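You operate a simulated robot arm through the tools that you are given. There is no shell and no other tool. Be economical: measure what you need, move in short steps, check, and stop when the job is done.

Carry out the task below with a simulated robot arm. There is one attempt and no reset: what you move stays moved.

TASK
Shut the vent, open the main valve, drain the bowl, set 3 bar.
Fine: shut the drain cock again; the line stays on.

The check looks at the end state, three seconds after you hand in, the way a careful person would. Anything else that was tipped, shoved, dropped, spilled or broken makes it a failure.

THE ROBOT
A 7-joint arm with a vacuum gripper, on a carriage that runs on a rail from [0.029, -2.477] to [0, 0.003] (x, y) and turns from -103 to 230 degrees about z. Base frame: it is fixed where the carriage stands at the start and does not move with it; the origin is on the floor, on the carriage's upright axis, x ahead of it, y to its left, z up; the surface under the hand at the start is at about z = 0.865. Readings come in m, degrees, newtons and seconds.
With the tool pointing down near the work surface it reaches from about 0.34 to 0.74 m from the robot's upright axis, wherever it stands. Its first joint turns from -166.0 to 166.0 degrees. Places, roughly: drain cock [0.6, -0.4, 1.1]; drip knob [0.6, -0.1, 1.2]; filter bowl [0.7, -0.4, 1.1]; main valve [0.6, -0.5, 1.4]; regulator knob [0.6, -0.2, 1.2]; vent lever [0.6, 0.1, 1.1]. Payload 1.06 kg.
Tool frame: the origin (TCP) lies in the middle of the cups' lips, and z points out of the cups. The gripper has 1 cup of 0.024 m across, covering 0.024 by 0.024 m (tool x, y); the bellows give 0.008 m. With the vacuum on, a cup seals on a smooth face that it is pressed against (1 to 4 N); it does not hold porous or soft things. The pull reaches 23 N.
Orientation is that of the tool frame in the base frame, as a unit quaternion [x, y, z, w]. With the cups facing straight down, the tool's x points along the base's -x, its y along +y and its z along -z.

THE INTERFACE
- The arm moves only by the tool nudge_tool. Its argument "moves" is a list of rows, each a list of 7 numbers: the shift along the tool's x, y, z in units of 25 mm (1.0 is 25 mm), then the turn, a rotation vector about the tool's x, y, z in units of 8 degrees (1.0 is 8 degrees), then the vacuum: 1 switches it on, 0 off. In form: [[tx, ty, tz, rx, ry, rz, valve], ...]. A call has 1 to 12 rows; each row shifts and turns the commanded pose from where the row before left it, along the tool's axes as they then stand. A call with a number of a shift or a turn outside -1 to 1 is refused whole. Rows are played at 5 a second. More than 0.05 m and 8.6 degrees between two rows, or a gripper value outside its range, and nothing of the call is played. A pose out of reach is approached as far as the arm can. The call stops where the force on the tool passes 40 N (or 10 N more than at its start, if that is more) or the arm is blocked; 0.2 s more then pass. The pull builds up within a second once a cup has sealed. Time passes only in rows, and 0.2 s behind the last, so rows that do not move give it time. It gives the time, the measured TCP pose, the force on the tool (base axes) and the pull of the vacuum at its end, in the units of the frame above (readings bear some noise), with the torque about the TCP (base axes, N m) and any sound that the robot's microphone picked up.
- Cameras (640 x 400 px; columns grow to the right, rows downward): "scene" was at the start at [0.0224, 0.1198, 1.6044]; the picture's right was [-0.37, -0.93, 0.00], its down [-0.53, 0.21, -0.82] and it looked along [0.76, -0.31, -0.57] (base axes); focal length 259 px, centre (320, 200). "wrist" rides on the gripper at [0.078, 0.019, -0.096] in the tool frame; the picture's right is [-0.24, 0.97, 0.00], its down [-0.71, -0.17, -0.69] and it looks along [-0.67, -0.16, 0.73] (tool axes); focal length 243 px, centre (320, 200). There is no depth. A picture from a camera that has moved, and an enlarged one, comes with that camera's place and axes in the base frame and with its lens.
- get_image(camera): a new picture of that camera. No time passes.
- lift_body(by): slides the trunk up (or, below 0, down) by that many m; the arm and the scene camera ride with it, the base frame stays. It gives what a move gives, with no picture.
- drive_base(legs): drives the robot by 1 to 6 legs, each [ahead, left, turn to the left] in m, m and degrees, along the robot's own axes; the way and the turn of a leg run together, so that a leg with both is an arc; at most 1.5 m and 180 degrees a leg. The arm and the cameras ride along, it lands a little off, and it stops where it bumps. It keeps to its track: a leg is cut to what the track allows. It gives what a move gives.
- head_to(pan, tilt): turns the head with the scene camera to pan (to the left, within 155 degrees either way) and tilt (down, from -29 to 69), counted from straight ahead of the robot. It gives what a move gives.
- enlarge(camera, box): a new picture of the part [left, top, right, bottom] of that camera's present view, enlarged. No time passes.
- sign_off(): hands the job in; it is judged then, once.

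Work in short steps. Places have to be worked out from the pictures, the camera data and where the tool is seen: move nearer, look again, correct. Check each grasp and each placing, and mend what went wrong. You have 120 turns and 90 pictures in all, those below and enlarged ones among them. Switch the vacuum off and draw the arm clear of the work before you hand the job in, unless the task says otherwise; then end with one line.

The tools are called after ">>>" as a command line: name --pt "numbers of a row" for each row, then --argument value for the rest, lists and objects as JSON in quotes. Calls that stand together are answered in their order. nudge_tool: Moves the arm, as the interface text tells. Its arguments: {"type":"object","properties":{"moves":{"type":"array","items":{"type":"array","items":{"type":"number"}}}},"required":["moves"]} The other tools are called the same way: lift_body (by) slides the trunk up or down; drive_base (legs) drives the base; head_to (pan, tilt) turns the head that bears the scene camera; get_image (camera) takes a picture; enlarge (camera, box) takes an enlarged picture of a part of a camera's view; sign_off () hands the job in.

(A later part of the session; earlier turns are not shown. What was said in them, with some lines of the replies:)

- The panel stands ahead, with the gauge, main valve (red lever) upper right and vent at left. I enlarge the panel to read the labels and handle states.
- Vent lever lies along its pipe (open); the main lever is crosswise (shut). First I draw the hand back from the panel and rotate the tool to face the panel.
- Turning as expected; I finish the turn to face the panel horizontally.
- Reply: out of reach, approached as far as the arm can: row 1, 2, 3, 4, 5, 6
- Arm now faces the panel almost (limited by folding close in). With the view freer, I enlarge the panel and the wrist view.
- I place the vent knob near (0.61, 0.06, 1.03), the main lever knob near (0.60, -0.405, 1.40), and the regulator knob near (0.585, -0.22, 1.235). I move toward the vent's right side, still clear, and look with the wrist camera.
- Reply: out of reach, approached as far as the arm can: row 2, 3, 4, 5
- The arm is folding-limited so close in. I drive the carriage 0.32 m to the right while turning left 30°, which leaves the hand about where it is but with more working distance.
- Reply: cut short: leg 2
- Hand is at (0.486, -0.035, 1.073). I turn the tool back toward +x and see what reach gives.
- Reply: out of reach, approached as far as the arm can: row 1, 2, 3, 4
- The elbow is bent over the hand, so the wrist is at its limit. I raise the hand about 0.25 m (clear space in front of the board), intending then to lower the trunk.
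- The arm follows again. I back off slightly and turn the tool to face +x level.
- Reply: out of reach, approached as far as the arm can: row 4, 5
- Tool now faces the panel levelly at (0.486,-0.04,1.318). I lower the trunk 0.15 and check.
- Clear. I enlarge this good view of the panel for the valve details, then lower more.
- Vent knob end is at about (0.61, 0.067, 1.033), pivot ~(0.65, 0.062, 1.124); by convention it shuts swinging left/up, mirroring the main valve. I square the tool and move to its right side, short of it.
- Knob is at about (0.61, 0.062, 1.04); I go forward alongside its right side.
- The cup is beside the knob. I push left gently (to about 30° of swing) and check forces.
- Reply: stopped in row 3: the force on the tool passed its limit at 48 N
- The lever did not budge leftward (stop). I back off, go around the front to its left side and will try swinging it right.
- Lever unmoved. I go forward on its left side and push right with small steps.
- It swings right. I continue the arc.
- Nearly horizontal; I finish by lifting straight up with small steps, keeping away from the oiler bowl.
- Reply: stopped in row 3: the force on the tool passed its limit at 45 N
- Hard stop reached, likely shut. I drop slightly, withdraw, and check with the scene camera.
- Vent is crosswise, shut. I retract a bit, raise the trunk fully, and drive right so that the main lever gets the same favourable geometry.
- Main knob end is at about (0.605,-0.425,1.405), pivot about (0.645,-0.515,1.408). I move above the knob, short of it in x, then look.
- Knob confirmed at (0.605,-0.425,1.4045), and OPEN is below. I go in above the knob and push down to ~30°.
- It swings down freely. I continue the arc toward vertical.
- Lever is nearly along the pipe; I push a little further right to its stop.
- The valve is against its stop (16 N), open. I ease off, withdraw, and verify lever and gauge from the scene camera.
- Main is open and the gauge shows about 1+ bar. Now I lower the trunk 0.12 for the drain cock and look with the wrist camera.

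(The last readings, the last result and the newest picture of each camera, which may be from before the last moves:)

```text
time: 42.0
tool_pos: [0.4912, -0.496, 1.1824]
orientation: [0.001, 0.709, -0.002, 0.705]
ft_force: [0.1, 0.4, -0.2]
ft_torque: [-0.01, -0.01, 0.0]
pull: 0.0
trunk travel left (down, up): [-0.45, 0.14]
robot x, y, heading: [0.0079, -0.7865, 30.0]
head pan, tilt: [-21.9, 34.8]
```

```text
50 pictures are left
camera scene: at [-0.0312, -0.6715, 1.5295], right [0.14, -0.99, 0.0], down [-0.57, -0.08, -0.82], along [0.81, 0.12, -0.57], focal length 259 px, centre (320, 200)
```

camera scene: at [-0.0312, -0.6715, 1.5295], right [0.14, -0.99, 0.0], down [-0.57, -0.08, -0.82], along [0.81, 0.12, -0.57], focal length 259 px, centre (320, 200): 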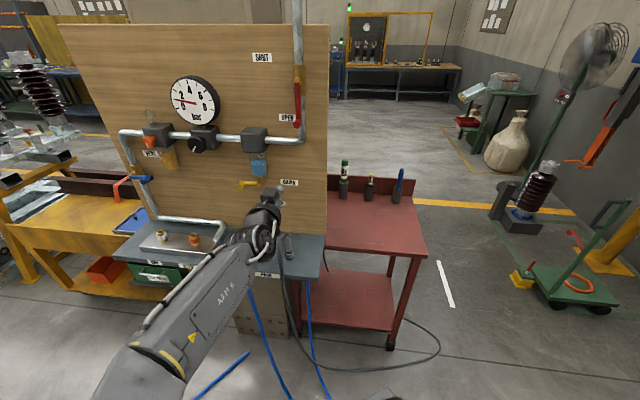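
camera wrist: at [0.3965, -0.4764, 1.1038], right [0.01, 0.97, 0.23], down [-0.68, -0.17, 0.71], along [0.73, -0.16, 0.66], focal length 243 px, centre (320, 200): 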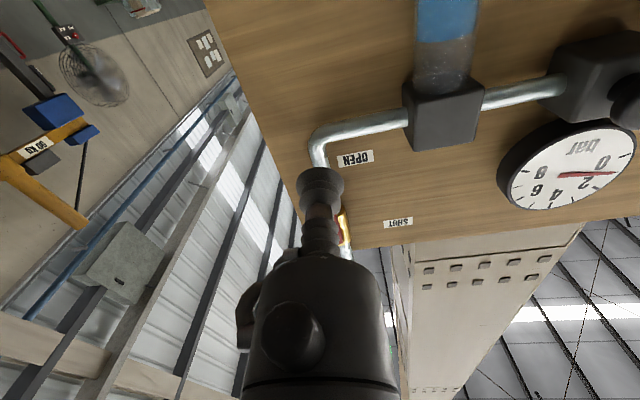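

I enlarge the drain cock area for an exact fix.

>>> enlarge --camera "scene" --box '[200, 110, 320, 300]'

```text
2.11 times, centred on (260, 205) of scene
camera zoom: at [-0.0312, -0.6715, 1.5295], right [0.14, -0.99, 0.0], down [-0.57, -0.08, -0.82], along [0.81, 0.12, -0.57], focal length 545 px, centre (446, 190)
```

zoom: 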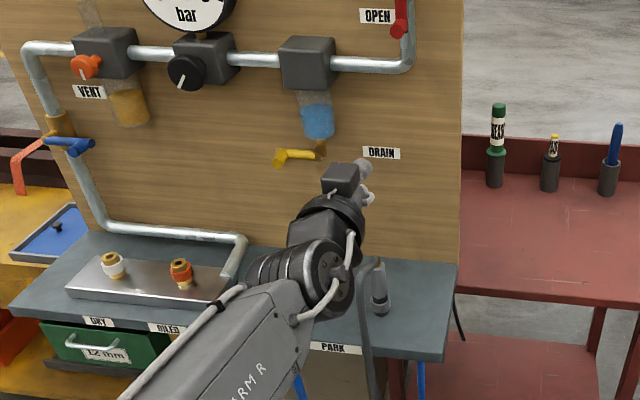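

Drain knob end is fixed at (0.615,-0.327,1.106) from two views, pivot about (0.65,-0.378,1.106). I drive left 0.18 m to bring the hand in front of it.

>>> drive_base --legs '[[0.09, 0.156, 0]]'

>>> nudge_tool --pt "0.4 0 0.8 0 0 0 0" --pt "0.4 0 0.8 0 0 0 0" --pt "0.4 0 0.5 0 0 0 0"

>>> get_image --camera "wrist"

```text
time: 43.5
tool_pos: [0.4905, -0.3167, 1.1826]
orientation: [0.001, 0.709, -0.002, 0.705]
ft_force: [-0.6, -0.2, -0.8]
ft_torque: [0.01, 0.0, 0.0]
pull: 0.1
trunk travel left (down, up): [-0.45, 0.14]
robot x, y, heading: [0.0072, -0.6076, 30.5]
head pan, tilt: [-21.9, 34.8]
```

```text
time: 44.3
tool_pos: [0.5439, -0.3185, 1.1518]
orientation: [0.001, 0.709, -0.002, 0.705]
ft_force: [-0.9, 1.2, -0.9]
ft_torque: [0.01, 0.01, 0.0]
pull: 0.1
trunk travel left (down, up): [-0.45, 0.14]
robot x, y, heading: [0.0076, -0.6102, 30.4]
head pan, tilt: [-21.9, 34.8]
```

```text
48 pictures are left
camera wrist: at [0.4472, -0.2986, 1.0739], right [0.01, 0.97, 0.23], down [-0.68, -0.17, 0.71], along [0.73, -0.16, 0.66], focal length 243 px, centre (320, 200)
```

wrist: 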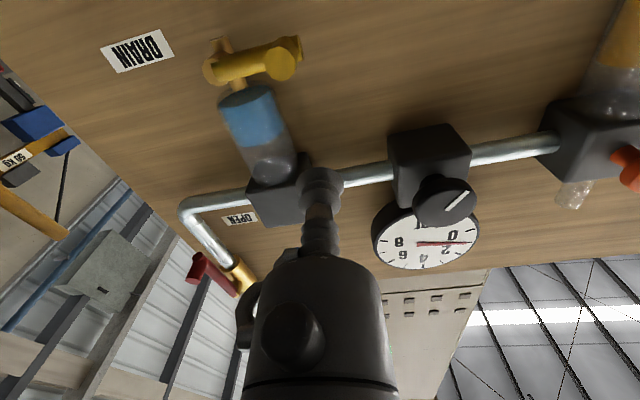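

Knob confirmed at (0.615,-0.332,1.109). I enter above it and push down to about 45°.

>>> nudge_tool --pt "0 -0.1 1 0 0 0 0" --pt "0 0 1 0 0 0 0" --pt "0 0 1 0 0 0 0" --pt "0.4 0 0 0 0 0 0" --pt "0.4 0 0 0 0 0 0" --pt "0.4 0 0 0 0 0 0" --pt "0.4 0 0 0 0 0 0" --pt "0.4 0 0 0 0 0 0" --pt "0.4 0 0 0 0 0 0"

>>> get_image --camera "wrist"

```text
time: 46.3
tool_pos: [0.617, -0.3213, 1.0904]
orientation: [0.002, 0.71, -0.003, 0.704]
ft_force: [-0.3, 0.5, 0.7]
ft_torque: [-0.04, 0.0, -0.02]
pull: 0.1
trunk travel left (down, up): [-0.45, 0.14]
robot x, y, heading: [0.0056, -0.6084, 30.3]
head pan, tilt: [-21.9, 34.8]
```

```text
47 pictures are left
camera wrist: at [0.5206, -0.3019, 1.012], right [0.01, 0.97, 0.23], down [-0.68, -0.17, 0.71], along [0.73, -0.16, 0.66], focal length 243 px, centre (320, 200)
```

wrist: 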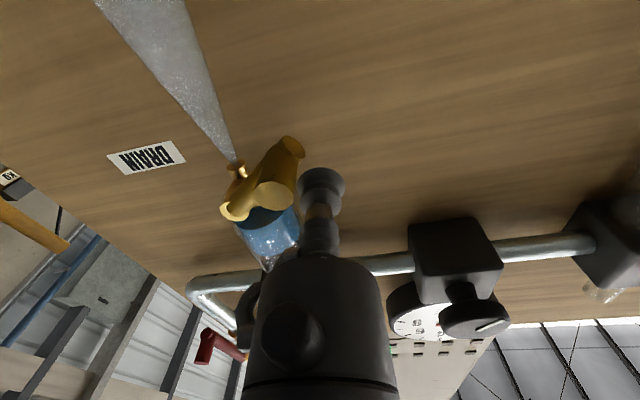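

It is draining already. I hold and watch the bowl level.

>>> nudge_tool --pt "0 0 0 0 0 0 0" --pt "0 0 0 0 0 0 0" --pt "0 0 0 0 0 0 0" --pt "0 0 0 0 0 0 0" --pt "0 0 0 0 0 0 0"

>>> enlarge --camera "wrist" --box '[100, 60, 360, 320]'

>>> enlarge --camera "scene" --box '[100, 60, 320, 220]'

```text
time: 47.5
tool_pos: [0.6171, -0.3212, 1.0899]
orientation: [0.002, 0.709, -0.003, 0.706]
ft_force: [0.3, -0.3, -0.1]
ft_torque: [-0.01, -0.01, -0.01]
pull: 0.0
trunk travel left (down, up): [-0.45, 0.14]
robot x, y, heading: [0.0038, -0.6085, 30.3]
head pan, tilt: [-21.9, 34.8]
```

```text
1.54 times, centred on (230, 190) of wrist
camera zoom: at [0.5206, -0.3018, 1.0121], right [0.01, 0.97, 0.23], down [-0.68, -0.17, 0.71], along [0.73, -0.16, 0.66], focal length 373 px, centre (458, 215)
```

zoom: 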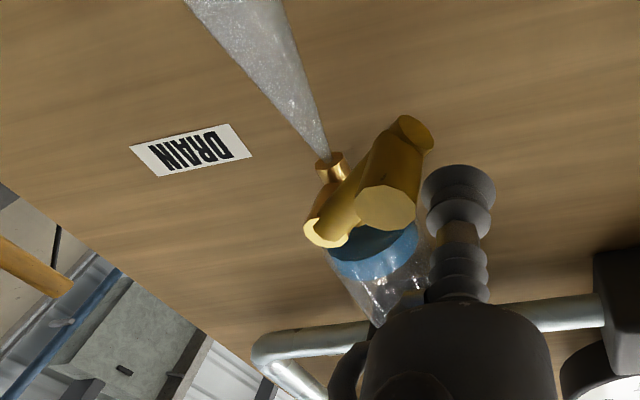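

```text
2.50 times, centred on (210, 140) of scene
camera zoom: at [-0.0334, -0.4933, 1.5294], right [0.15, -0.99, 0.0], down [-0.56, -0.08, -0.82], along [0.81, 0.12, -0.57], focal length 647 px, centre (595, 350)
```

zoom: 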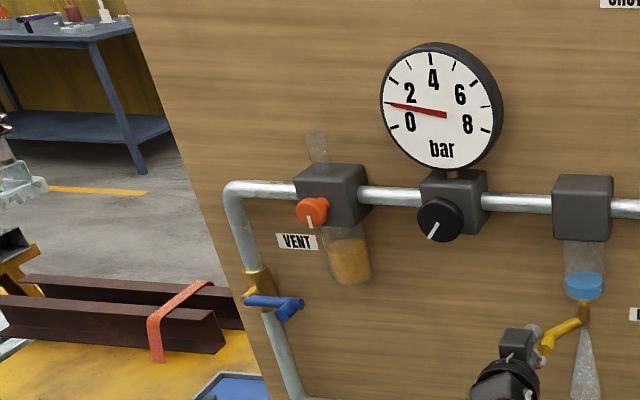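

Level is falling. I wait about 2 more seconds and check.

>>> nudge_tool --pt "0 0 0 0 0 0 0" --pt "0 0 0 0 0 0 0" --pt "0 0 0 0 0 0 0" --pt "0 0 0 0 0 0 0" --pt "0 0 0 0 0 0 0" --pt "0 0 0 0 0 0 0" --pt "0 0 0 0 0 0 0"

>>> enlarge --camera "scene" --box '[260, 110, 360, 220]'

```text
time: 49.1
tool_pos: [0.6154, -0.3206, 1.0903]
orientation: [0.002, 0.709, -0.003, 0.705]
ft_force: [-0.4, -0.5, 0.0]
ft_torque: [0.02, 0.01, 0.03]
pull: 0.1
trunk travel left (down, up): [-0.45, 0.14]
robot x, y, heading: [0.0053, -0.6088, 30.2]
head pan, tilt: [-21.9, 34.8]
```

```text
3.64 times, centred on (310, 165) of scene
camera zoom: at [-0.0334, -0.4933, 1.5294], right [0.15, -0.99, 0.0], down [-0.56, -0.08, -0.82], along [0.81, 0.12, -0.57], focal length 941 px, centre (356, 327)
```

zoom: 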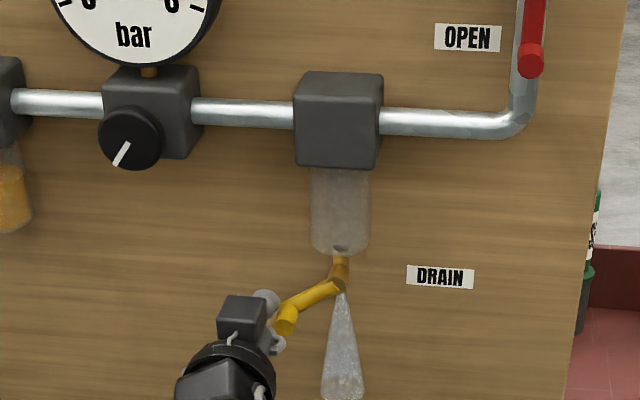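

Bowl is empty. I go around left and beneath the knob, then lift it back up to shut.

>>> nudge_tool --pt "0 1 0 0 0 0 0" --pt "0 0.4 0 0 0 0 0" --pt "1 0 0 0 0 0 0" --pt "1 0 0 0 0 0 0" --pt "0.4 0 0 0 0 0 0" --pt "0 -1 0 0 0 0 0" --pt "0 -1 0 0 0 0 0" --pt "-0.4 0 0 0 0 0 0" --pt "-0.4 0 0 0 0 0 0" --pt "-0.4 0 0 0 0 0 0"

>>> get_image --camera "wrist"

```text
time: 51.3
tool_pos: [0.616, -0.3343, 1.0613]
orientation: [0.001, 0.709, -0.002, 0.705]
ft_force: [0.2, 1.1, -1.3]
ft_torque: [0.0, 0.0, 0.0]
pull: 0.0
trunk travel left (down, up): [-0.45, 0.14]
robot x, y, heading: [0.0066, -0.6062, 30.1]
head pan, tilt: [-21.9, 34.8]
```

```text
43 pictures are left
camera wrist: at [0.5206, -0.3153, 0.9839], right [0.01, 0.97, 0.23], down [-0.68, -0.17, 0.71], along [0.73, -0.16, 0.66], focal length 243 px, centre (320, 200)
```

wrist: 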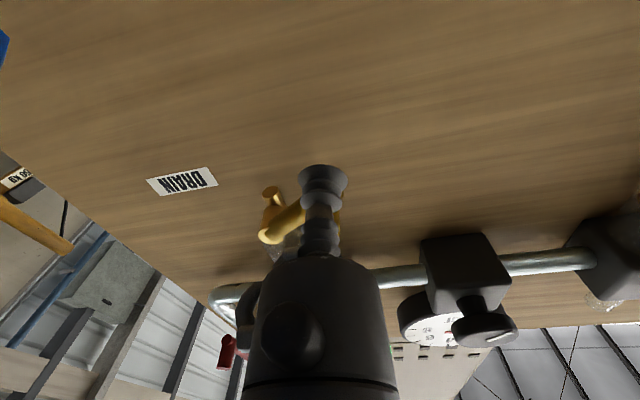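

The lever is coming up and the spray has stopped. I keep lifting in small steps to its stop.

>>> nudge_tool --pt "-0.3 0 0 0 0 0 0" --pt "-0.3 0 0 0 0 0 0" --pt "-0.2 0 0 0 0 0 0" --pt "-0.15 0 0 0 0 0 0"

>>> enlarge --camera "scene" --box '[220, 90, 360, 220]'

```text
time: 52.3
tool_pos: [0.6158, -0.3361, 1.0844]
orientation: [0.001, 0.709, -0.002, 0.705]
ft_force: [-0.4, -0.5, -0.7]
ft_torque: [0.01, 0.0, 0.01]
pull: 0.1
trunk travel left (down, up): [-0.45, 0.14]
robot x, y, heading: [0.0067, -0.6095, 30.6]
head pan, tilt: [-21.9, 34.8]
```

```text
3.08 times, centred on (290, 155) of scene
camera zoom: at [-0.0334, -0.4933, 1.5294], right [0.15, -0.99, 0.0], down [-0.57, -0.08, -0.82], along [0.81, 0.12, -0.57], focal length 796 px, centre (412, 338)
```

zoom: 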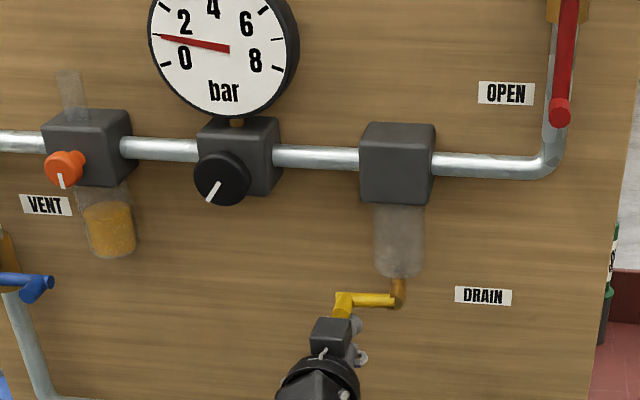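

Nearly level; a few more small lifts until the stop is felt.

>>> nudge_tool --pt "-0.12 0 0 0 0 0 0" --pt "-0.12 0 0 0 0 0 0" --pt "-0.1 0 0 0 0 0 0"

```text
time: 53.1
tool_pos: [0.6178, -0.3355, 1.0893]
orientation: [0.001, 0.711, -0.003, 0.703]
ft_force: [0.3, -4.5, -21.3]
ft_torque: [-0.01, -0.01, 0.07]
pull: 0.1
trunk travel left (down, up): [-0.45, 0.14]
robot x, y, heading: [0.0061, -0.607, 30.4]
head pan, tilt: [-21.9, 34.8]
```

Drain cock is at its stop (21 N), shut. I withdraw, raise the trunk 0.12, and line up with the regulator knob, whose face I place at (0.592,-0.231,1.245).

>>> nudge_tool --pt "0.6 0 0 0 0 0 0" --pt "0 0 -1 0 0 0 0" --pt "0 0 -1 0 0 0 0" --pt "0 0 -1 0 0 0 0" --pt "0 0 -1 0 0 0 0" --pt "0 0.8 0 0 0 0 0" --pt "0 0.9 0 0 0 0 0" --pt "0 0.9 0 0 0 0 0" --pt "0 0.9 0 0 0 0 0"

>>> lift_body --by 0.14

>>> get_image --camera "wrist"

>>> enlarge --camera "scene" --box '[160, 80, 360, 220]'

```text
time: 55.1
tool_pos: [0.5183, -0.2477, 1.0772]
orientation: [0.002, 0.709, -0.002, 0.705]
ft_force: [0.3, 0.2, 0.9]
ft_torque: [-0.02, 0.02, -0.06]
pull: 0.0
trunk travel left (down, up): [-0.45, 0.14]
robot x, y, heading: [0.0078, -0.6107, 30.1]
head pan, tilt: [-21.9, 34.8]
```

```text
time: 56.8
tool_pos: [0.5182, -0.2482, 1.2184]
orientation: [0.002, 0.709, -0.002, 0.705]
ft_force: [0.5, 0.0, -0.5]
ft_torque: [0.0, -0.01, -0.02]
pull: 0.1
trunk travel left (down, up): [-0.59, 0.0]
robot x, y, heading: [0.0069, -0.6095, 30.2]
head pan, tilt: [-21.9, 34.8]
```

```text
41 pictures are left
camera wrist: at [0.4223, -0.2287, 1.14], right [0.01, 0.97, 0.23], down [-0.68, -0.17, 0.71], along [0.73, -0.16, 0.66], focal length 243 px, centre (320, 200)
```

wrist: 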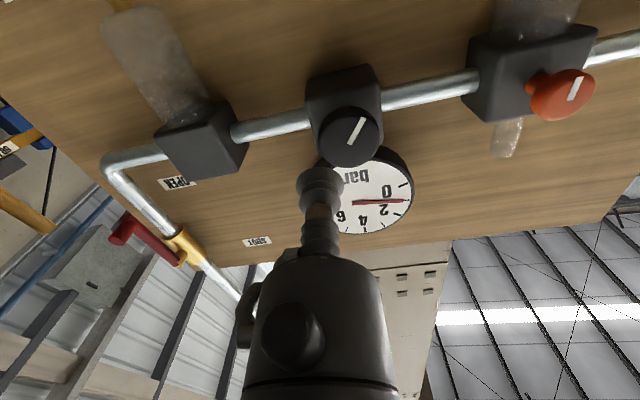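

```text
2.86 times, centred on (260, 150) of scene
camera zoom: at [-0.0334, -0.4932, 1.6694], right [0.15, -0.99, 0.0], down [-0.56, -0.08, -0.82], along [0.81, 0.12, -0.57], focal length 739 px, centre (491, 343)
```

zoom: 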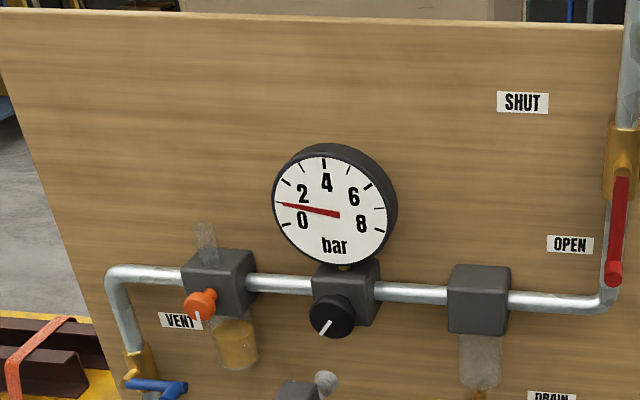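

Knob face centre is at (0.59,-0.229,1.238). I centre on it and approach gently with vacuum on.

>>> nudge_tool --pt "-0.4 0.4 0.5 0 0 0 0" --pt "-0.4 0.36 0.5 0 0 0 0" --pt "0 0 0.6 0 0 0 1" --pt "0 0 0.4 0 0 0 1"

>>> get_image --camera "wrist"

```text
time: 57.8
tool_pos: [0.5676, -0.2287, 1.2374]
orientation: [0.001, 0.709, -0.002, 0.705]
ft_force: [-0.3, 0.2, 0.0]
ft_torque: [0.0, -0.01, 0.02]
pull: 0.1
trunk travel left (down, up): [-0.59, 0.0]
robot x, y, heading: [0.0089, -0.6061, 30.4]
head pan, tilt: [-21.9, 34.8]
```

```text
39 pictures are left
camera wrist: at [0.4723, -0.2105, 1.1597], right [0.01, 0.97, 0.23], down [-0.68, -0.17, 0.71], along [0.73, -0.16, 0.66], focal length 243 px, centre (320, 200)
```

wrist: 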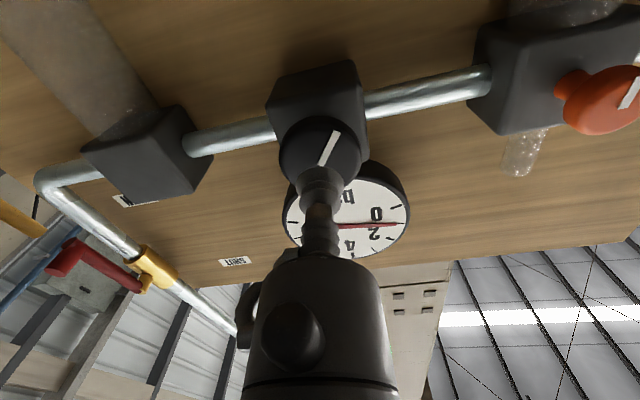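

Aligned; I advance in small steps with vacuum on until it seals.

>>> nudge_tool --pt "0.12 0.05 0.4 0 0 0 1" --pt "0 0 0.25 0 0 0 1" --pt "0 0 0.2 0 0 0 1" --pt "0 0 0 0 0 0 1" --pt "0 0 0 0 0 0 1"

```text
time: 59.0
tool_pos: [0.5898, -0.2277, 1.2345]
orientation: [0.002, 0.71, -0.003, 0.705]
ft_force: [4.9, -1.6, -1.4]
ft_torque: [-0.01, -0.03, 0.09]
pull: 23.0
trunk travel left (down, up): [-0.59, 0.0]
robot x, y, heading: [0.0081, -0.6078, 30.5]
head pan, tilt: [-21.9, 34.8]
```

Sealed with full pull. I turn clockwise 24° and read the gauge.

>>> nudge_tool --pt "0 0 0 0 0 1 1" --pt "0 0 0 0 0 1 1" --pt "0 0 0 0 0 1 1"

>>> enlarge --camera "scene" --box '[220, 110, 320, 210]'

```text
time: 59.8
tool_pos: [0.5898, -0.2268, 1.234]
orientation: [0.148, 0.693, 0.146, 0.69]
ft_force: [6.2, 2.7, 4.7]
ft_torque: [-0.06, 0.03, 0.02]
pull: 22.7
trunk travel left (down, up): [-0.59, 0.0]
robot x, y, heading: [0.0071, -0.6066, 30.4]
head pan, tilt: [-21.9, 34.8]
```

```text
4.00 times, centred on (270, 160) of scene
camera zoom: at [-0.0326, -0.493, 1.6694], right [0.15, -0.99, 0.0], down [-0.57, -0.08, -0.82], along [0.81, 0.12, -0.57], focal length 1035 px, centre (520, 360)
```

zoom: 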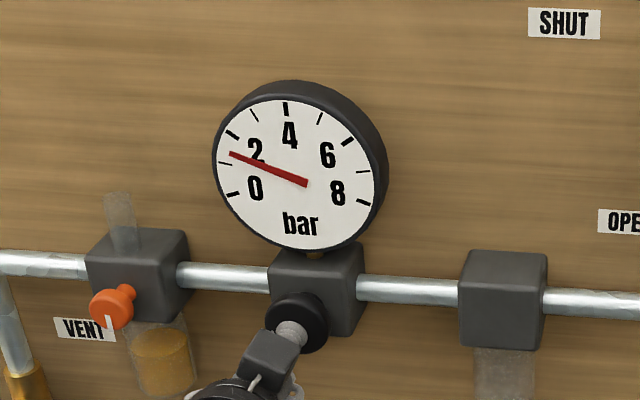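

Pressure rises with clockwise (about 1.35 now, was ~1.0). I turn 64° more and read again.

>>> nudge_tool --pt "0 0 0 0 0 1 1" --pt "0 0 0 0 0 1 1" --pt "0 0 0 0 0 1 1" --pt "0 0 0 0 0 1 1" --pt "0 0 0 0 0 1 1" --pt "0 0 0 0 0 1 1" --pt "0 0 0 0 0 1 1" --pt "0 0 0 0 0 1 1"

>>> enlarge --camera "scene" --box '[220, 110, 320, 210]'

```text
time: 61.6
tool_pos: [0.5903, -0.2281, 1.2336]
orientation: [0.495, 0.509, 0.488, 0.507]
ft_force: [6.2, 4.7, 2.4]
ft_torque: [-0.05, 0.1, 0.02]
pull: 22.7
trunk travel left (down, up): [-0.59, 0.0]
robot x, y, heading: [0.0102, -0.6089, 30.4]
head pan, tilt: [-21.9, 34.8]
```

```text
4.00 times, centred on (270, 160) of scene
camera zoom: at [-0.0326, -0.4926, 1.6694], right [0.15, -0.99, 0.0], down [-0.57, -0.08, -0.82], along [0.81, 0.12, -0.57], focal length 1035 px, centre (520, 360)
```

zoom: 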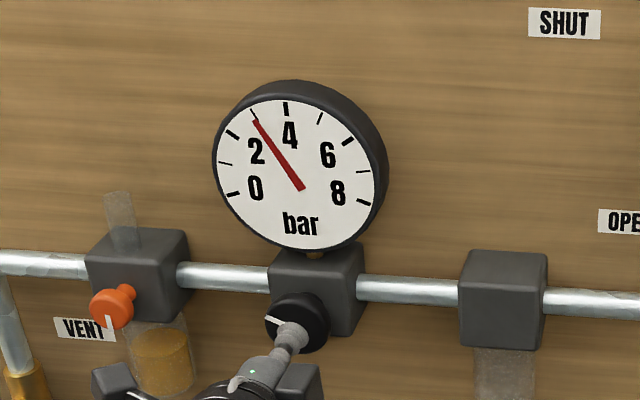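

Very near 3. I wait for it to settle and zoom tighter.

>>> nudge_tool --pt "0 0 0 0 0 0 1" --pt "0 0 0 0 0 0 1" --pt "0 0 0 0 0 0 1" --pt "0 0 0 0 0 0 1" --pt "0 0 0 0 0 0 1" --pt "0 0 0 0 0 0 1"

>>> enlarge --camera "scene" --box '[268, 126, 322, 180]'

```text
time: 63.0
tool_pos: [0.589, -0.2276, 1.2328]
orientation: [0.494, 0.509, 0.488, 0.509]
ft_force: [6.0, 4.2, 1.5]
ft_torque: [-0.01, 0.07, 0.02]
pull: 22.8
trunk travel left (down, up): [-0.59, 0.0]
robot x, y, heading: [0.0062, -0.6056, 30.2]
head pan, tilt: [-21.9, 34.8]
```

```text
7.41 times, centred on (295, 153) of scene
camera zoom: at [-0.0326, -0.4927, 1.6694], right [0.15, -0.99, 0.0], down [-0.57, -0.08, -0.82], along [0.81, 0.12, -0.57], focal length 1916 px, centre (505, 548)
```

zoom: 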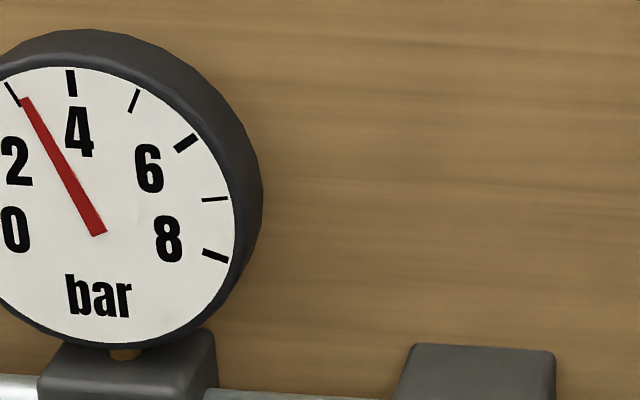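

It crept slightly past 3 while settling. I take a properly centred tight zoom.

>>> enlarge --camera "scene" --box '[240, 126, 294, 178]'

```text
7.69 times, centred on (267, 152) of scene
camera zoom: at [-0.0326, -0.4927, 1.6694], right [0.15, -0.99, 0.0], down [-0.57, -0.08, -0.82], along [0.81, 0.12, -0.57], focal length 1990 px, centre (728, 569)
```

zoom: 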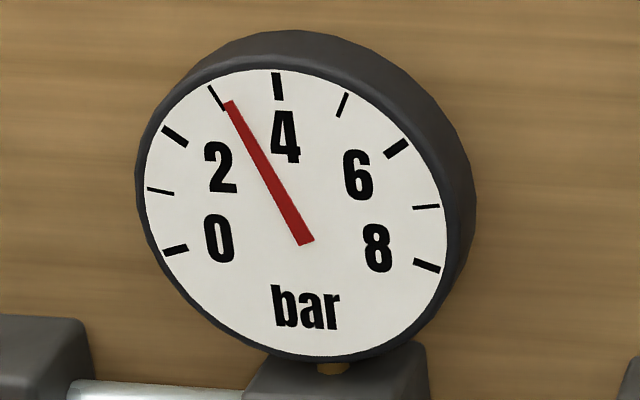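

Working out the needle direction against the ticks (correcting parallax) gives about 3.3 bar, at ~0.023 bar/deg. I turn back 12° and let it settle.

>>> nudge_tool --pt "0 0 0 0 0 -0.75 1" --pt "0 0 0 0 0 -0.75 1" --pt "0 0 0 0 0 0 1" --pt "0 0 0 0 0 0 1" --pt "0 0 0 0 0 0 1" --pt "0 0 0 0 0 0 1" --pt "0 0 0 0 0 0 1" --pt "0 0 0 0 0 0 1" --pt "0 0 0 0 0 0 1" --pt "0 0 0 0 0 0 1"

>>> enlarge --camera "scene" --box '[240, 126, 294, 178]'

```text
time: 65.2
tool_pos: [0.5902, -0.229, 1.2335]
orientation: [0.437, 0.558, 0.433, 0.556]
ft_force: [1.0, -5.3, -6.2]
ft_torque: [0.03, 0.01, -0.03]
pull: 22.3
trunk travel left (down, up): [-0.59, 0.0]
robot x, y, heading: [0.0078, -0.6088, 30.4]
head pan, tilt: [-21.9, 34.8]
```

```text
7.69 times, centred on (267, 152) of scene
camera zoom: at [-0.0325, -0.4938, 1.6695], right [0.15, -0.99, 0.0], down [-0.57, -0.08, -0.82], along [0.81, 0.12, -0.57], focal length 1990 px, centre (728, 569)
```

zoom: 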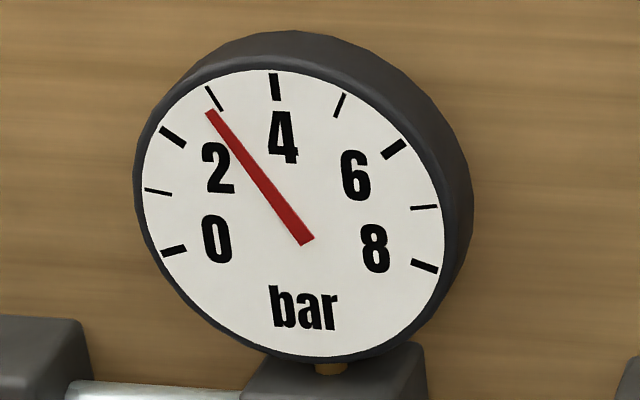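

About 3.04 bar by the same measure. I release the vacuum, back straight off, and recheck.

>>> nudge_tool --pt "0 0 0 0 0 0 0" --pt "0 0 0 0 0 0 0" --pt "0 0 0 0 0 0 0" --pt "0 0 -0.5 0 0 0 0" --pt "0 0 -1 0 0 0 0" --pt "0 0 -1 0 0 0 0" --pt "0 0 -1 0 0 0 0"

>>> enlarge --camera "scene" --box '[240, 126, 294, 178]'

>>> get_image --camera "wrist"

```text
time: 66.8
tool_pos: [0.5024, -0.2276, 1.2352]
orientation: [0.438, 0.558, 0.433, 0.557]
ft_force: [-1.0, -0.2, 0.7]
ft_torque: [0.03, 0.0, -0.02]
pull: 0.0
trunk travel left (down, up): [-0.59, 0.0]
robot x, y, heading: [0.0061, -0.6073, 30.2]
head pan, tilt: [-21.9, 34.8]
```

```text
7.69 times, centred on (267, 152) of scene
camera zoom: at [-0.0334, -0.4934, 1.6694], right [0.15, -0.99, 0.0], down [-0.56, -0.08, -0.82], along [0.81, 0.12, -0.57], focal length 1990 px, centre (728, 569)
```

zoom: 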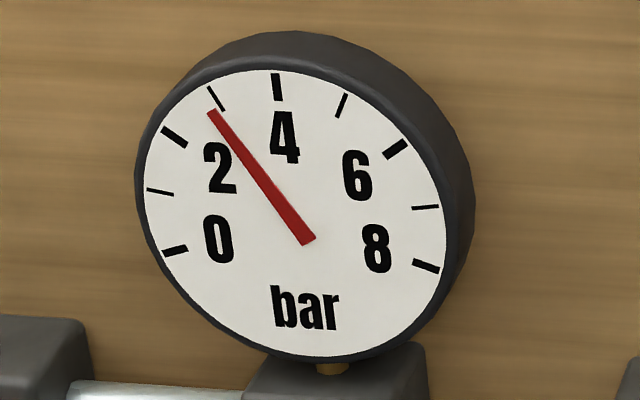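

```text
32 pictures are left
camera wrist: at [0.407, -0.1466, 1.2354], right [0.01, 0.01, 1.0], down [-0.69, -0.73, 0.01], along [0.73, -0.69, 0.0], focal length 243 px, centre (320, 200)
```

wrist: 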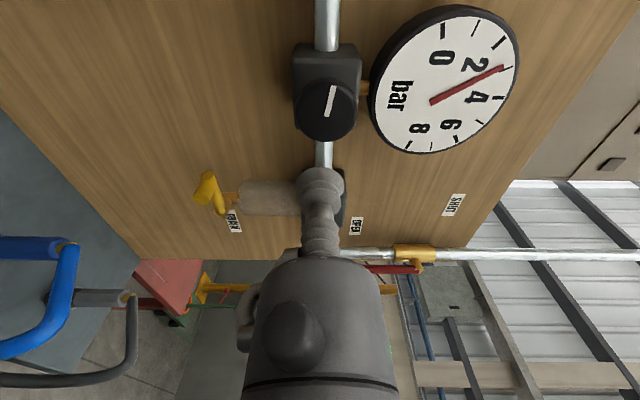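

Steady. A second opinion on the gauge from the wrist side, and a check of all the handles.

>>> enlarge --camera "wrist" --box '[360, 0, 530, 160]'

>>> nudge_tool --pt "0 0 -0.8 0 0 -1 0" --pt "0 0 0 0 0 -1 0" --pt "0 0 0 0 0 -1 0" --pt "0 0 0 0 0 -1 0" --pt "0 0 0 0 0 -1 0" --pt "0 0 0 0 0 -1 0"

>>> get_image --camera "scene"

```text
2.50 times, centred on (445, 80) of wrist
camera zoom: at [0.407, -0.1466, 1.2354], right [0.01, 0.01, 1.0], down [-0.69, -0.73, 0.01], along [0.73, -0.69, 0.0], focal length 606 px, centre (8, 500)
```

zoom: 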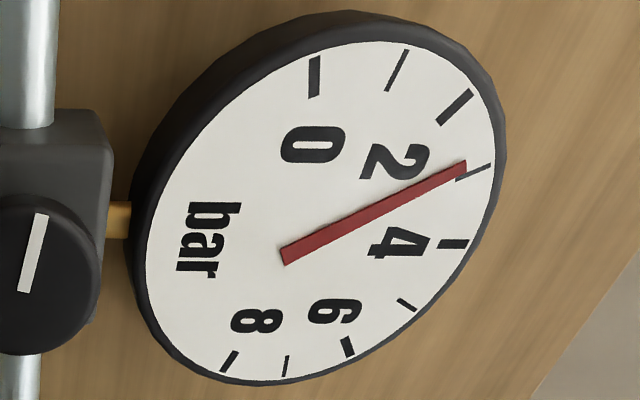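

```text
time: 68.2
tool_pos: [0.4816, -0.2273, 1.235]
orientation: [0.171, 0.688, 0.168, 0.685]
ft_force: [-0.7, 0.1, 0.1]
ft_torque: [-0.02, 0.0, 0.01]
pull: 0.0
trunk travel left (down, up): [-0.59, 0.0]
robot x, y, heading: [0.0096, -0.6086, 30.1]
head pan, tilt: [-21.9, 34.8]
```

```text
30 pictures are left
camera scene: at [-0.0334, -0.4933, 1.6694], right [0.15, -0.99, 0.0], down [-0.57, -0.08, -0.82], along [0.81, 0.12, -0.57], focal length 259 px, centre (320, 200)
```

scene: 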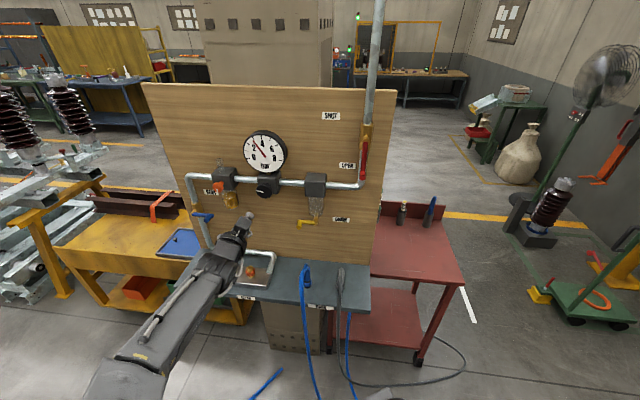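

Wrist view is too oblique to settle it. I roll the hand level, raise it and pitch it down so the wrist camera sees the gauge nearly square-on.

>>> nudge_tool --pt "0 0 -0.8 0 0 -1 0" --pt "0 0 0 0 0 -1 0" --pt "0 0 0 0 0 -1 0" --pt "0 0 0 0 0 -0.5 0" --pt "-1 -0.5 0 0 0 0 0" --pt "-1 -0.5 0 0 0 0 0" --pt "-1 -0.5 0 0 0 0 0" --pt "-1 -0.5 0 0 0 0 0" --pt "-1 -0.4 0 0 0 0 0"

>>> nudge_tool --pt "0 0 0 0 1 0 0" --pt "0 0 0 0 1 0 0" --pt "0 0 0 0 1 0 0" --pt "0 0 0 0 1 0 0" --pt "0 0 0 0 1 0 0"

>>> get_image --camera "wrist"

```text
time: 70.2
tool_pos: [0.4628, -0.2901, 1.3621]
orientation: [0.002, 0.709, -0.003, 0.705]
ft_force: [0.6, 0.5, -0.7]
ft_torque: [0.01, -0.01, 0.0]
pull: 0.1
trunk travel left (down, up): [-0.59, 0.0]
robot x, y, heading: [0.008, -0.6059, 30.2]
head pan, tilt: [-21.9, 34.8]
```

```text
time: 71.4
tool_pos: [0.4629, -0.288, 1.36]
orientation: [0.002, 0.909, -0.002, 0.417]
ft_force: [0.2, -0.6, -0.3]
ft_torque: [0.0, 0.01, 0.0]
pull: 0.1
trunk travel left (down, up): [-0.59, 0.0]
robot x, y, heading: [0.0063, -0.609, 30.4]
head pan, tilt: [-21.9, 34.8]
```

```text
29 pictures are left
camera wrist: at [0.3393, -0.2681, 1.3623], right [0.16, 0.97, 0.18], down [-0.06, -0.17, 0.98], along [0.99, -0.16, 0.03], focal length 243 px, centre (320, 200)
```

wrist: 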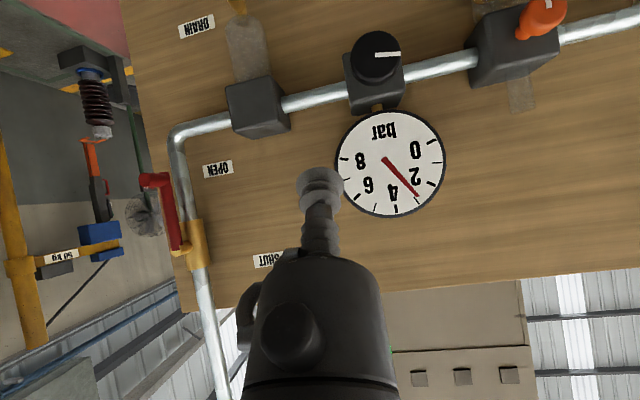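

Nearly square-on. I enlarge the gauge.

>>> enlarge --camera "wrist" --box '[325, 95, 455, 225]'

```text
3.08 times, centred on (390, 160) of wrist
camera zoom: at [0.3393, -0.2681, 1.3623], right [0.16, 0.97, 0.18], down [-0.06, -0.17, 0.98], along [0.99, -0.16, 0.03], focal length 746 px, centre (105, 323)
```

zoom: 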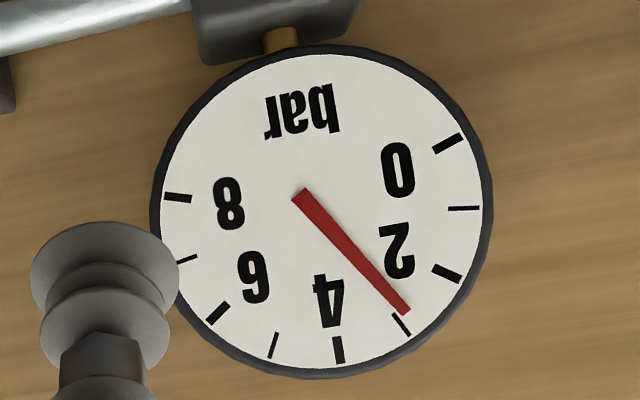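

A proper fit of the tick spacing (27.5° per bar) gives about 2.84 bar in both views, so it needs ≈ +6° more. I return level in front of the knob.

>>> nudge_tool --pt "0 0 0 0 -1 0 0" --pt "0 0 0 0 -1 0 0" --pt "0 0 0 0 -1 0 0" --pt "0 0 0 0 -1 0 0" --pt "0 0 0 0 -1 0 0" --pt "1 0.5 0 0 0 0 0" --pt "1 0.5 0 0 0 0 0" --pt "1 0.5 0 0 0 0 0" --pt "1 0.5 0 0 0 0 0" --pt "1 0.4 0 0 0 0 0"

>>> nudge_tool --pt "0 0 1 0 0 0 0" --pt "0 0 1 0 0 0 0" --pt "0 0 1 0 0 0 0" --pt "0 0 1 0 0 0 0"

```text
time: 73.6
tool_pos: [0.4621, -0.2281, 1.2338]
orientation: [0.001, 0.709, -0.003, 0.705]
ft_force: [0.1, 0.0, -0.4]
ft_torque: [-0.01, 0.01, 0.0]
pull: 0.1
trunk travel left (down, up): [-0.59, 0.0]
robot x, y, heading: [0.008, -0.6064, 30.5]
head pan, tilt: [-21.9, 34.8]
```

```text
time: 74.6
tool_pos: [0.5615, -0.2269, 1.2335]
orientation: [0.001, 0.71, -0.002, 0.704]
ft_force: [0.0, 0.3, 0.4]
ft_torque: [-0.02, 0.02, -0.01]
pull: 0.1
trunk travel left (down, up): [-0.59, 0.0]
robot x, y, heading: [0.0045, -0.6058, 30.3]
head pan, tilt: [-21.9, 34.8]
```

Just in front of the knob face; I seal on it, then turn 6° clockwise and wait.

>>> nudge_tool --pt "0 0 0.6 0 0 0 1" --pt "0 0 0.3 0 0 0 1" --pt "0 0 0.22 0 0 0 1" --pt "0 0 0 0 0 0 1" --pt "0 0 0 0 0 0 1" --pt "0 0 0 0 0 0 1"

>>> nudge_tool --pt "0 0 0 0 0 0.4 1" --pt "0 0 0 0 0 0.38 1" --pt "0 0 0 0 0 0 1" --pt "0 0 0 0 0 0 1" --pt "0 0 0 0 0 0 1" --pt "0 0 0 0 0 0 1" --pt "0 0 0 0 0 0 1" --pt "0 0 0 0 0 0 1" --pt "0 0 0 0 0 0 1" --pt "0 0 0 0 0 0 1" --pt "0 0 0 0 0 0 1"

>>> enlarge --camera "scene" --box '[240, 126, 294, 178]'

```text
time: 76.0
tool_pos: [0.5902, -0.228, 1.2343]
orientation: [0.002, 0.709, -0.003, 0.705]
ft_force: [-1.2, -3.6, -2.5]
ft_torque: [0.02, -0.06, 0.15]
pull: 22.5
trunk travel left (down, up): [-0.59, 0.0]
robot x, y, heading: [0.0081, -0.6143, 30.4]
head pan, tilt: [-21.9, 34.8]
```

```text
time: 78.4
tool_pos: [0.5904, -0.2273, 1.2341]
orientation: [0.041, 0.708, 0.036, 0.704]
ft_force: [0.7, -1.1, -5.7]
ft_torque: [0.0, -0.03, 0.14]
pull: 23.3
trunk travel left (down, up): [-0.59, 0.0]
robot x, y, heading: [0.0067, -0.6063, 30.4]
head pan, tilt: [-21.9, 34.8]
```

```text
7.69 times, centred on (267, 152) of scene
camera zoom: at [-0.0328, -0.493, 1.6694], right [0.15, -0.99, 0.0], down [-0.57, -0.08, -0.82], along [0.81, 0.12, -0.57], focal length 1990 px, centre (728, 569)
```

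zoom: 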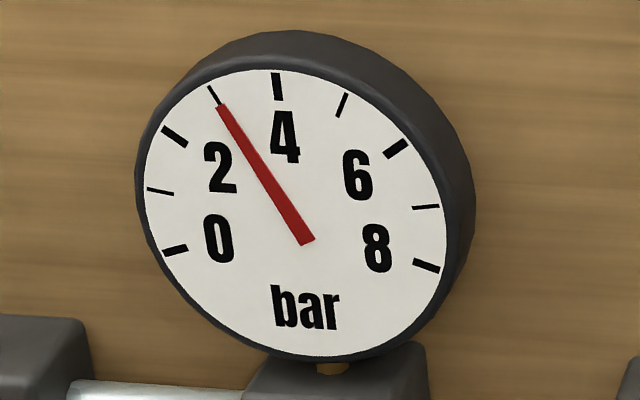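

Needle slope matches the 3-bar target (~3.0). I release, back off and pull the arm clear.

>>> nudge_tool --pt "0 0 0 0 0 0 0" --pt "0 0 0 0 0 0 0" --pt "0 0 0 0 0 0 0" --pt "0 0 -0.5 0 0 0 0" --pt "0 0 -1 0 0 0 0" --pt "0 0 -1 0 0 0 0" --pt "0 0 -1 0 0 0 0" --pt "0 0 -1 0 0 0 0" --pt "0 0 -0.6 0 0 -0.78 0"

>>> enlarge --camera "scene" --box '[240, 126, 294, 178]'

>>> enlarge --camera "scene" --box '[150, 80, 410, 300]'

```text
time: 80.4
tool_pos: [0.4614, -0.2275, 1.2348]
orientation: [0.002, 0.709, -0.003, 0.705]
ft_force: [-0.3, 0.3, 0.1]
ft_torque: [-0.01, -0.02, -0.01]
pull: 0.1
trunk travel left (down, up): [-0.59, 0.0]
robot x, y, heading: [0.0077, -0.6058, 30.4]
head pan, tilt: [-21.9, 34.8]
```

```text
7.69 times, centred on (267, 152) of scene
camera zoom: at [-0.0335, -0.4933, 1.6694], right [0.15, -0.99, 0.0], down [-0.56, -0.08, -0.82], along [0.81, 0.12, -0.57], focal length 1990 px, centre (728, 569)
```

zoom: 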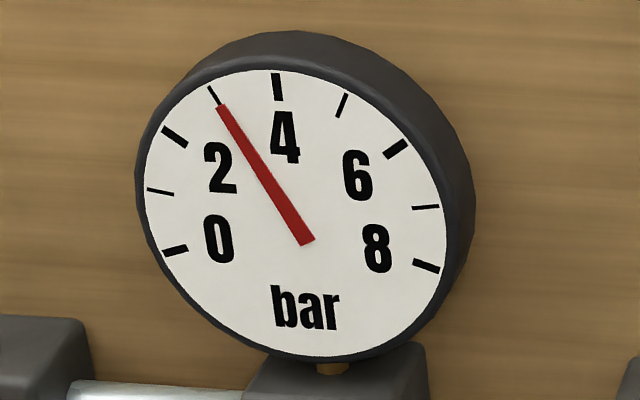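

```text
1.82 times, centred on (280, 190) of scene
camera zoom: at [-0.0335, -0.4933, 1.6694], right [0.15, -0.99, 0.0], down [-0.56, -0.08, -0.82], along [0.81, 0.12, -0.57], focal length 470 px, centre (393, 218)
```

zoom: 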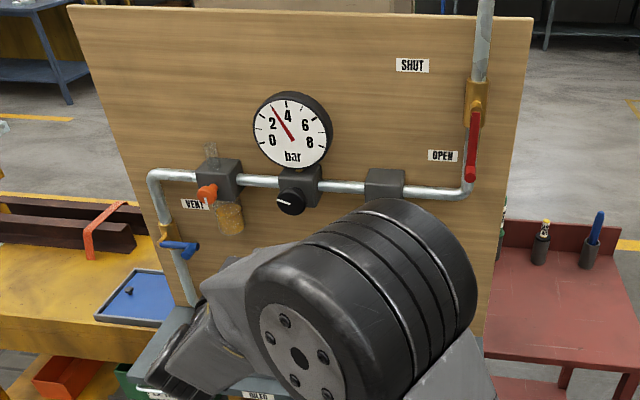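

Gauge holds at 3. The elbow swung up as the arm folded; I check the hand's surroundings before leaving it.

>>> get_image --camera "wrist"

>>> get_image --camera "scene"

```text
24 pictures are left
camera wrist: at [0.3665, -0.2084, 1.1575], right [0.01, 0.97, 0.23], down [-0.68, -0.17, 0.71], along [0.73, -0.16, 0.66], focal length 243 px, centre (320, 200)
```

wrist: 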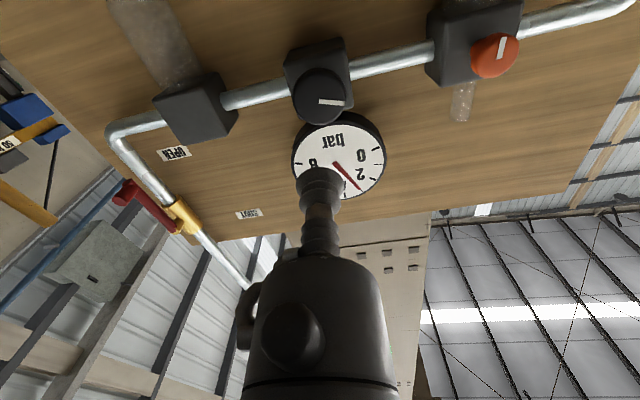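

```text
23 pictures are left
camera scene: at [-0.0335, -0.4933, 1.6694], right [0.15, -0.99, 0.0], down [-0.56, -0.08, -0.82], along [0.81, 0.12, -0.57], focal length 259 px, centre (320, 200)
```

scene: 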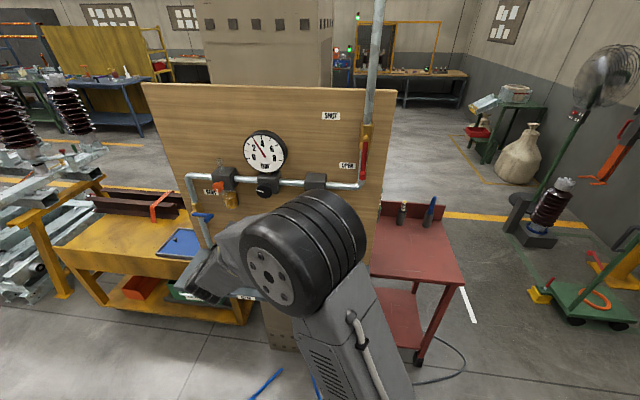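

All clear around the hand. I drive right 0.4 m, away from the work, to see the drain cock and shelf unobstructed.

>>> drive_base --legs '[[-0.2, -0.346, 0]]'

>>> enlarge --camera "scene" --box '[60, 60, 380, 260]'

```text
time: 82.9
tool_pos: [0.4683, -0.6306, 1.2354]
orientation: [0.002, 0.709, -0.003, 0.706]
ft_force: [0.4, -1.0, 0.3]
ft_torque: [0.04, 0.01, -0.02]
pull: 0.1
trunk travel left (down, up): [-0.59, 0.0]
robot x, y, heading: [0.01, -1.0075, 30.3]
head pan, tilt: [-21.9, 34.8]
```

```text
2.00 times, centred on (220, 160) of scene
camera zoom: at [-0.0284, -0.8946, 1.6695], right [0.14, -0.99, 0.0], down [-0.57, -0.08, -0.82], along [0.81, 0.12, -0.57], focal length 517 px, centre (520, 280)
```

zoom: 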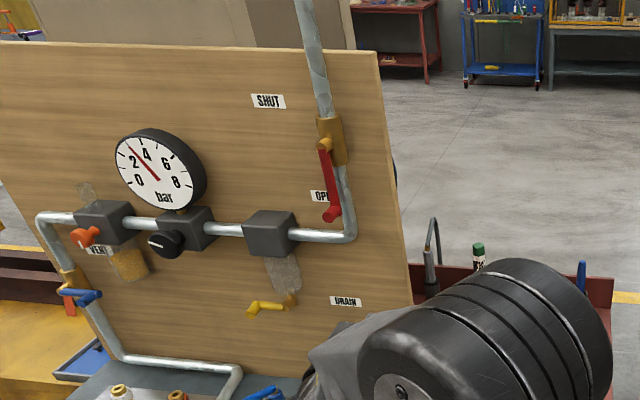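

Vent is crosswise, main along the pipe, bowl empty, drain cock level and shut, gauge at 3, vacuum off and arm clear. I hand in.

>>> sign_off

```text
The job is handed in.
```

The vent is shut, the main valve is open, the bowl is drained with its cock shut again, and the regulator is set to 3 bar (gauge reads about 3.0) with the line left on.
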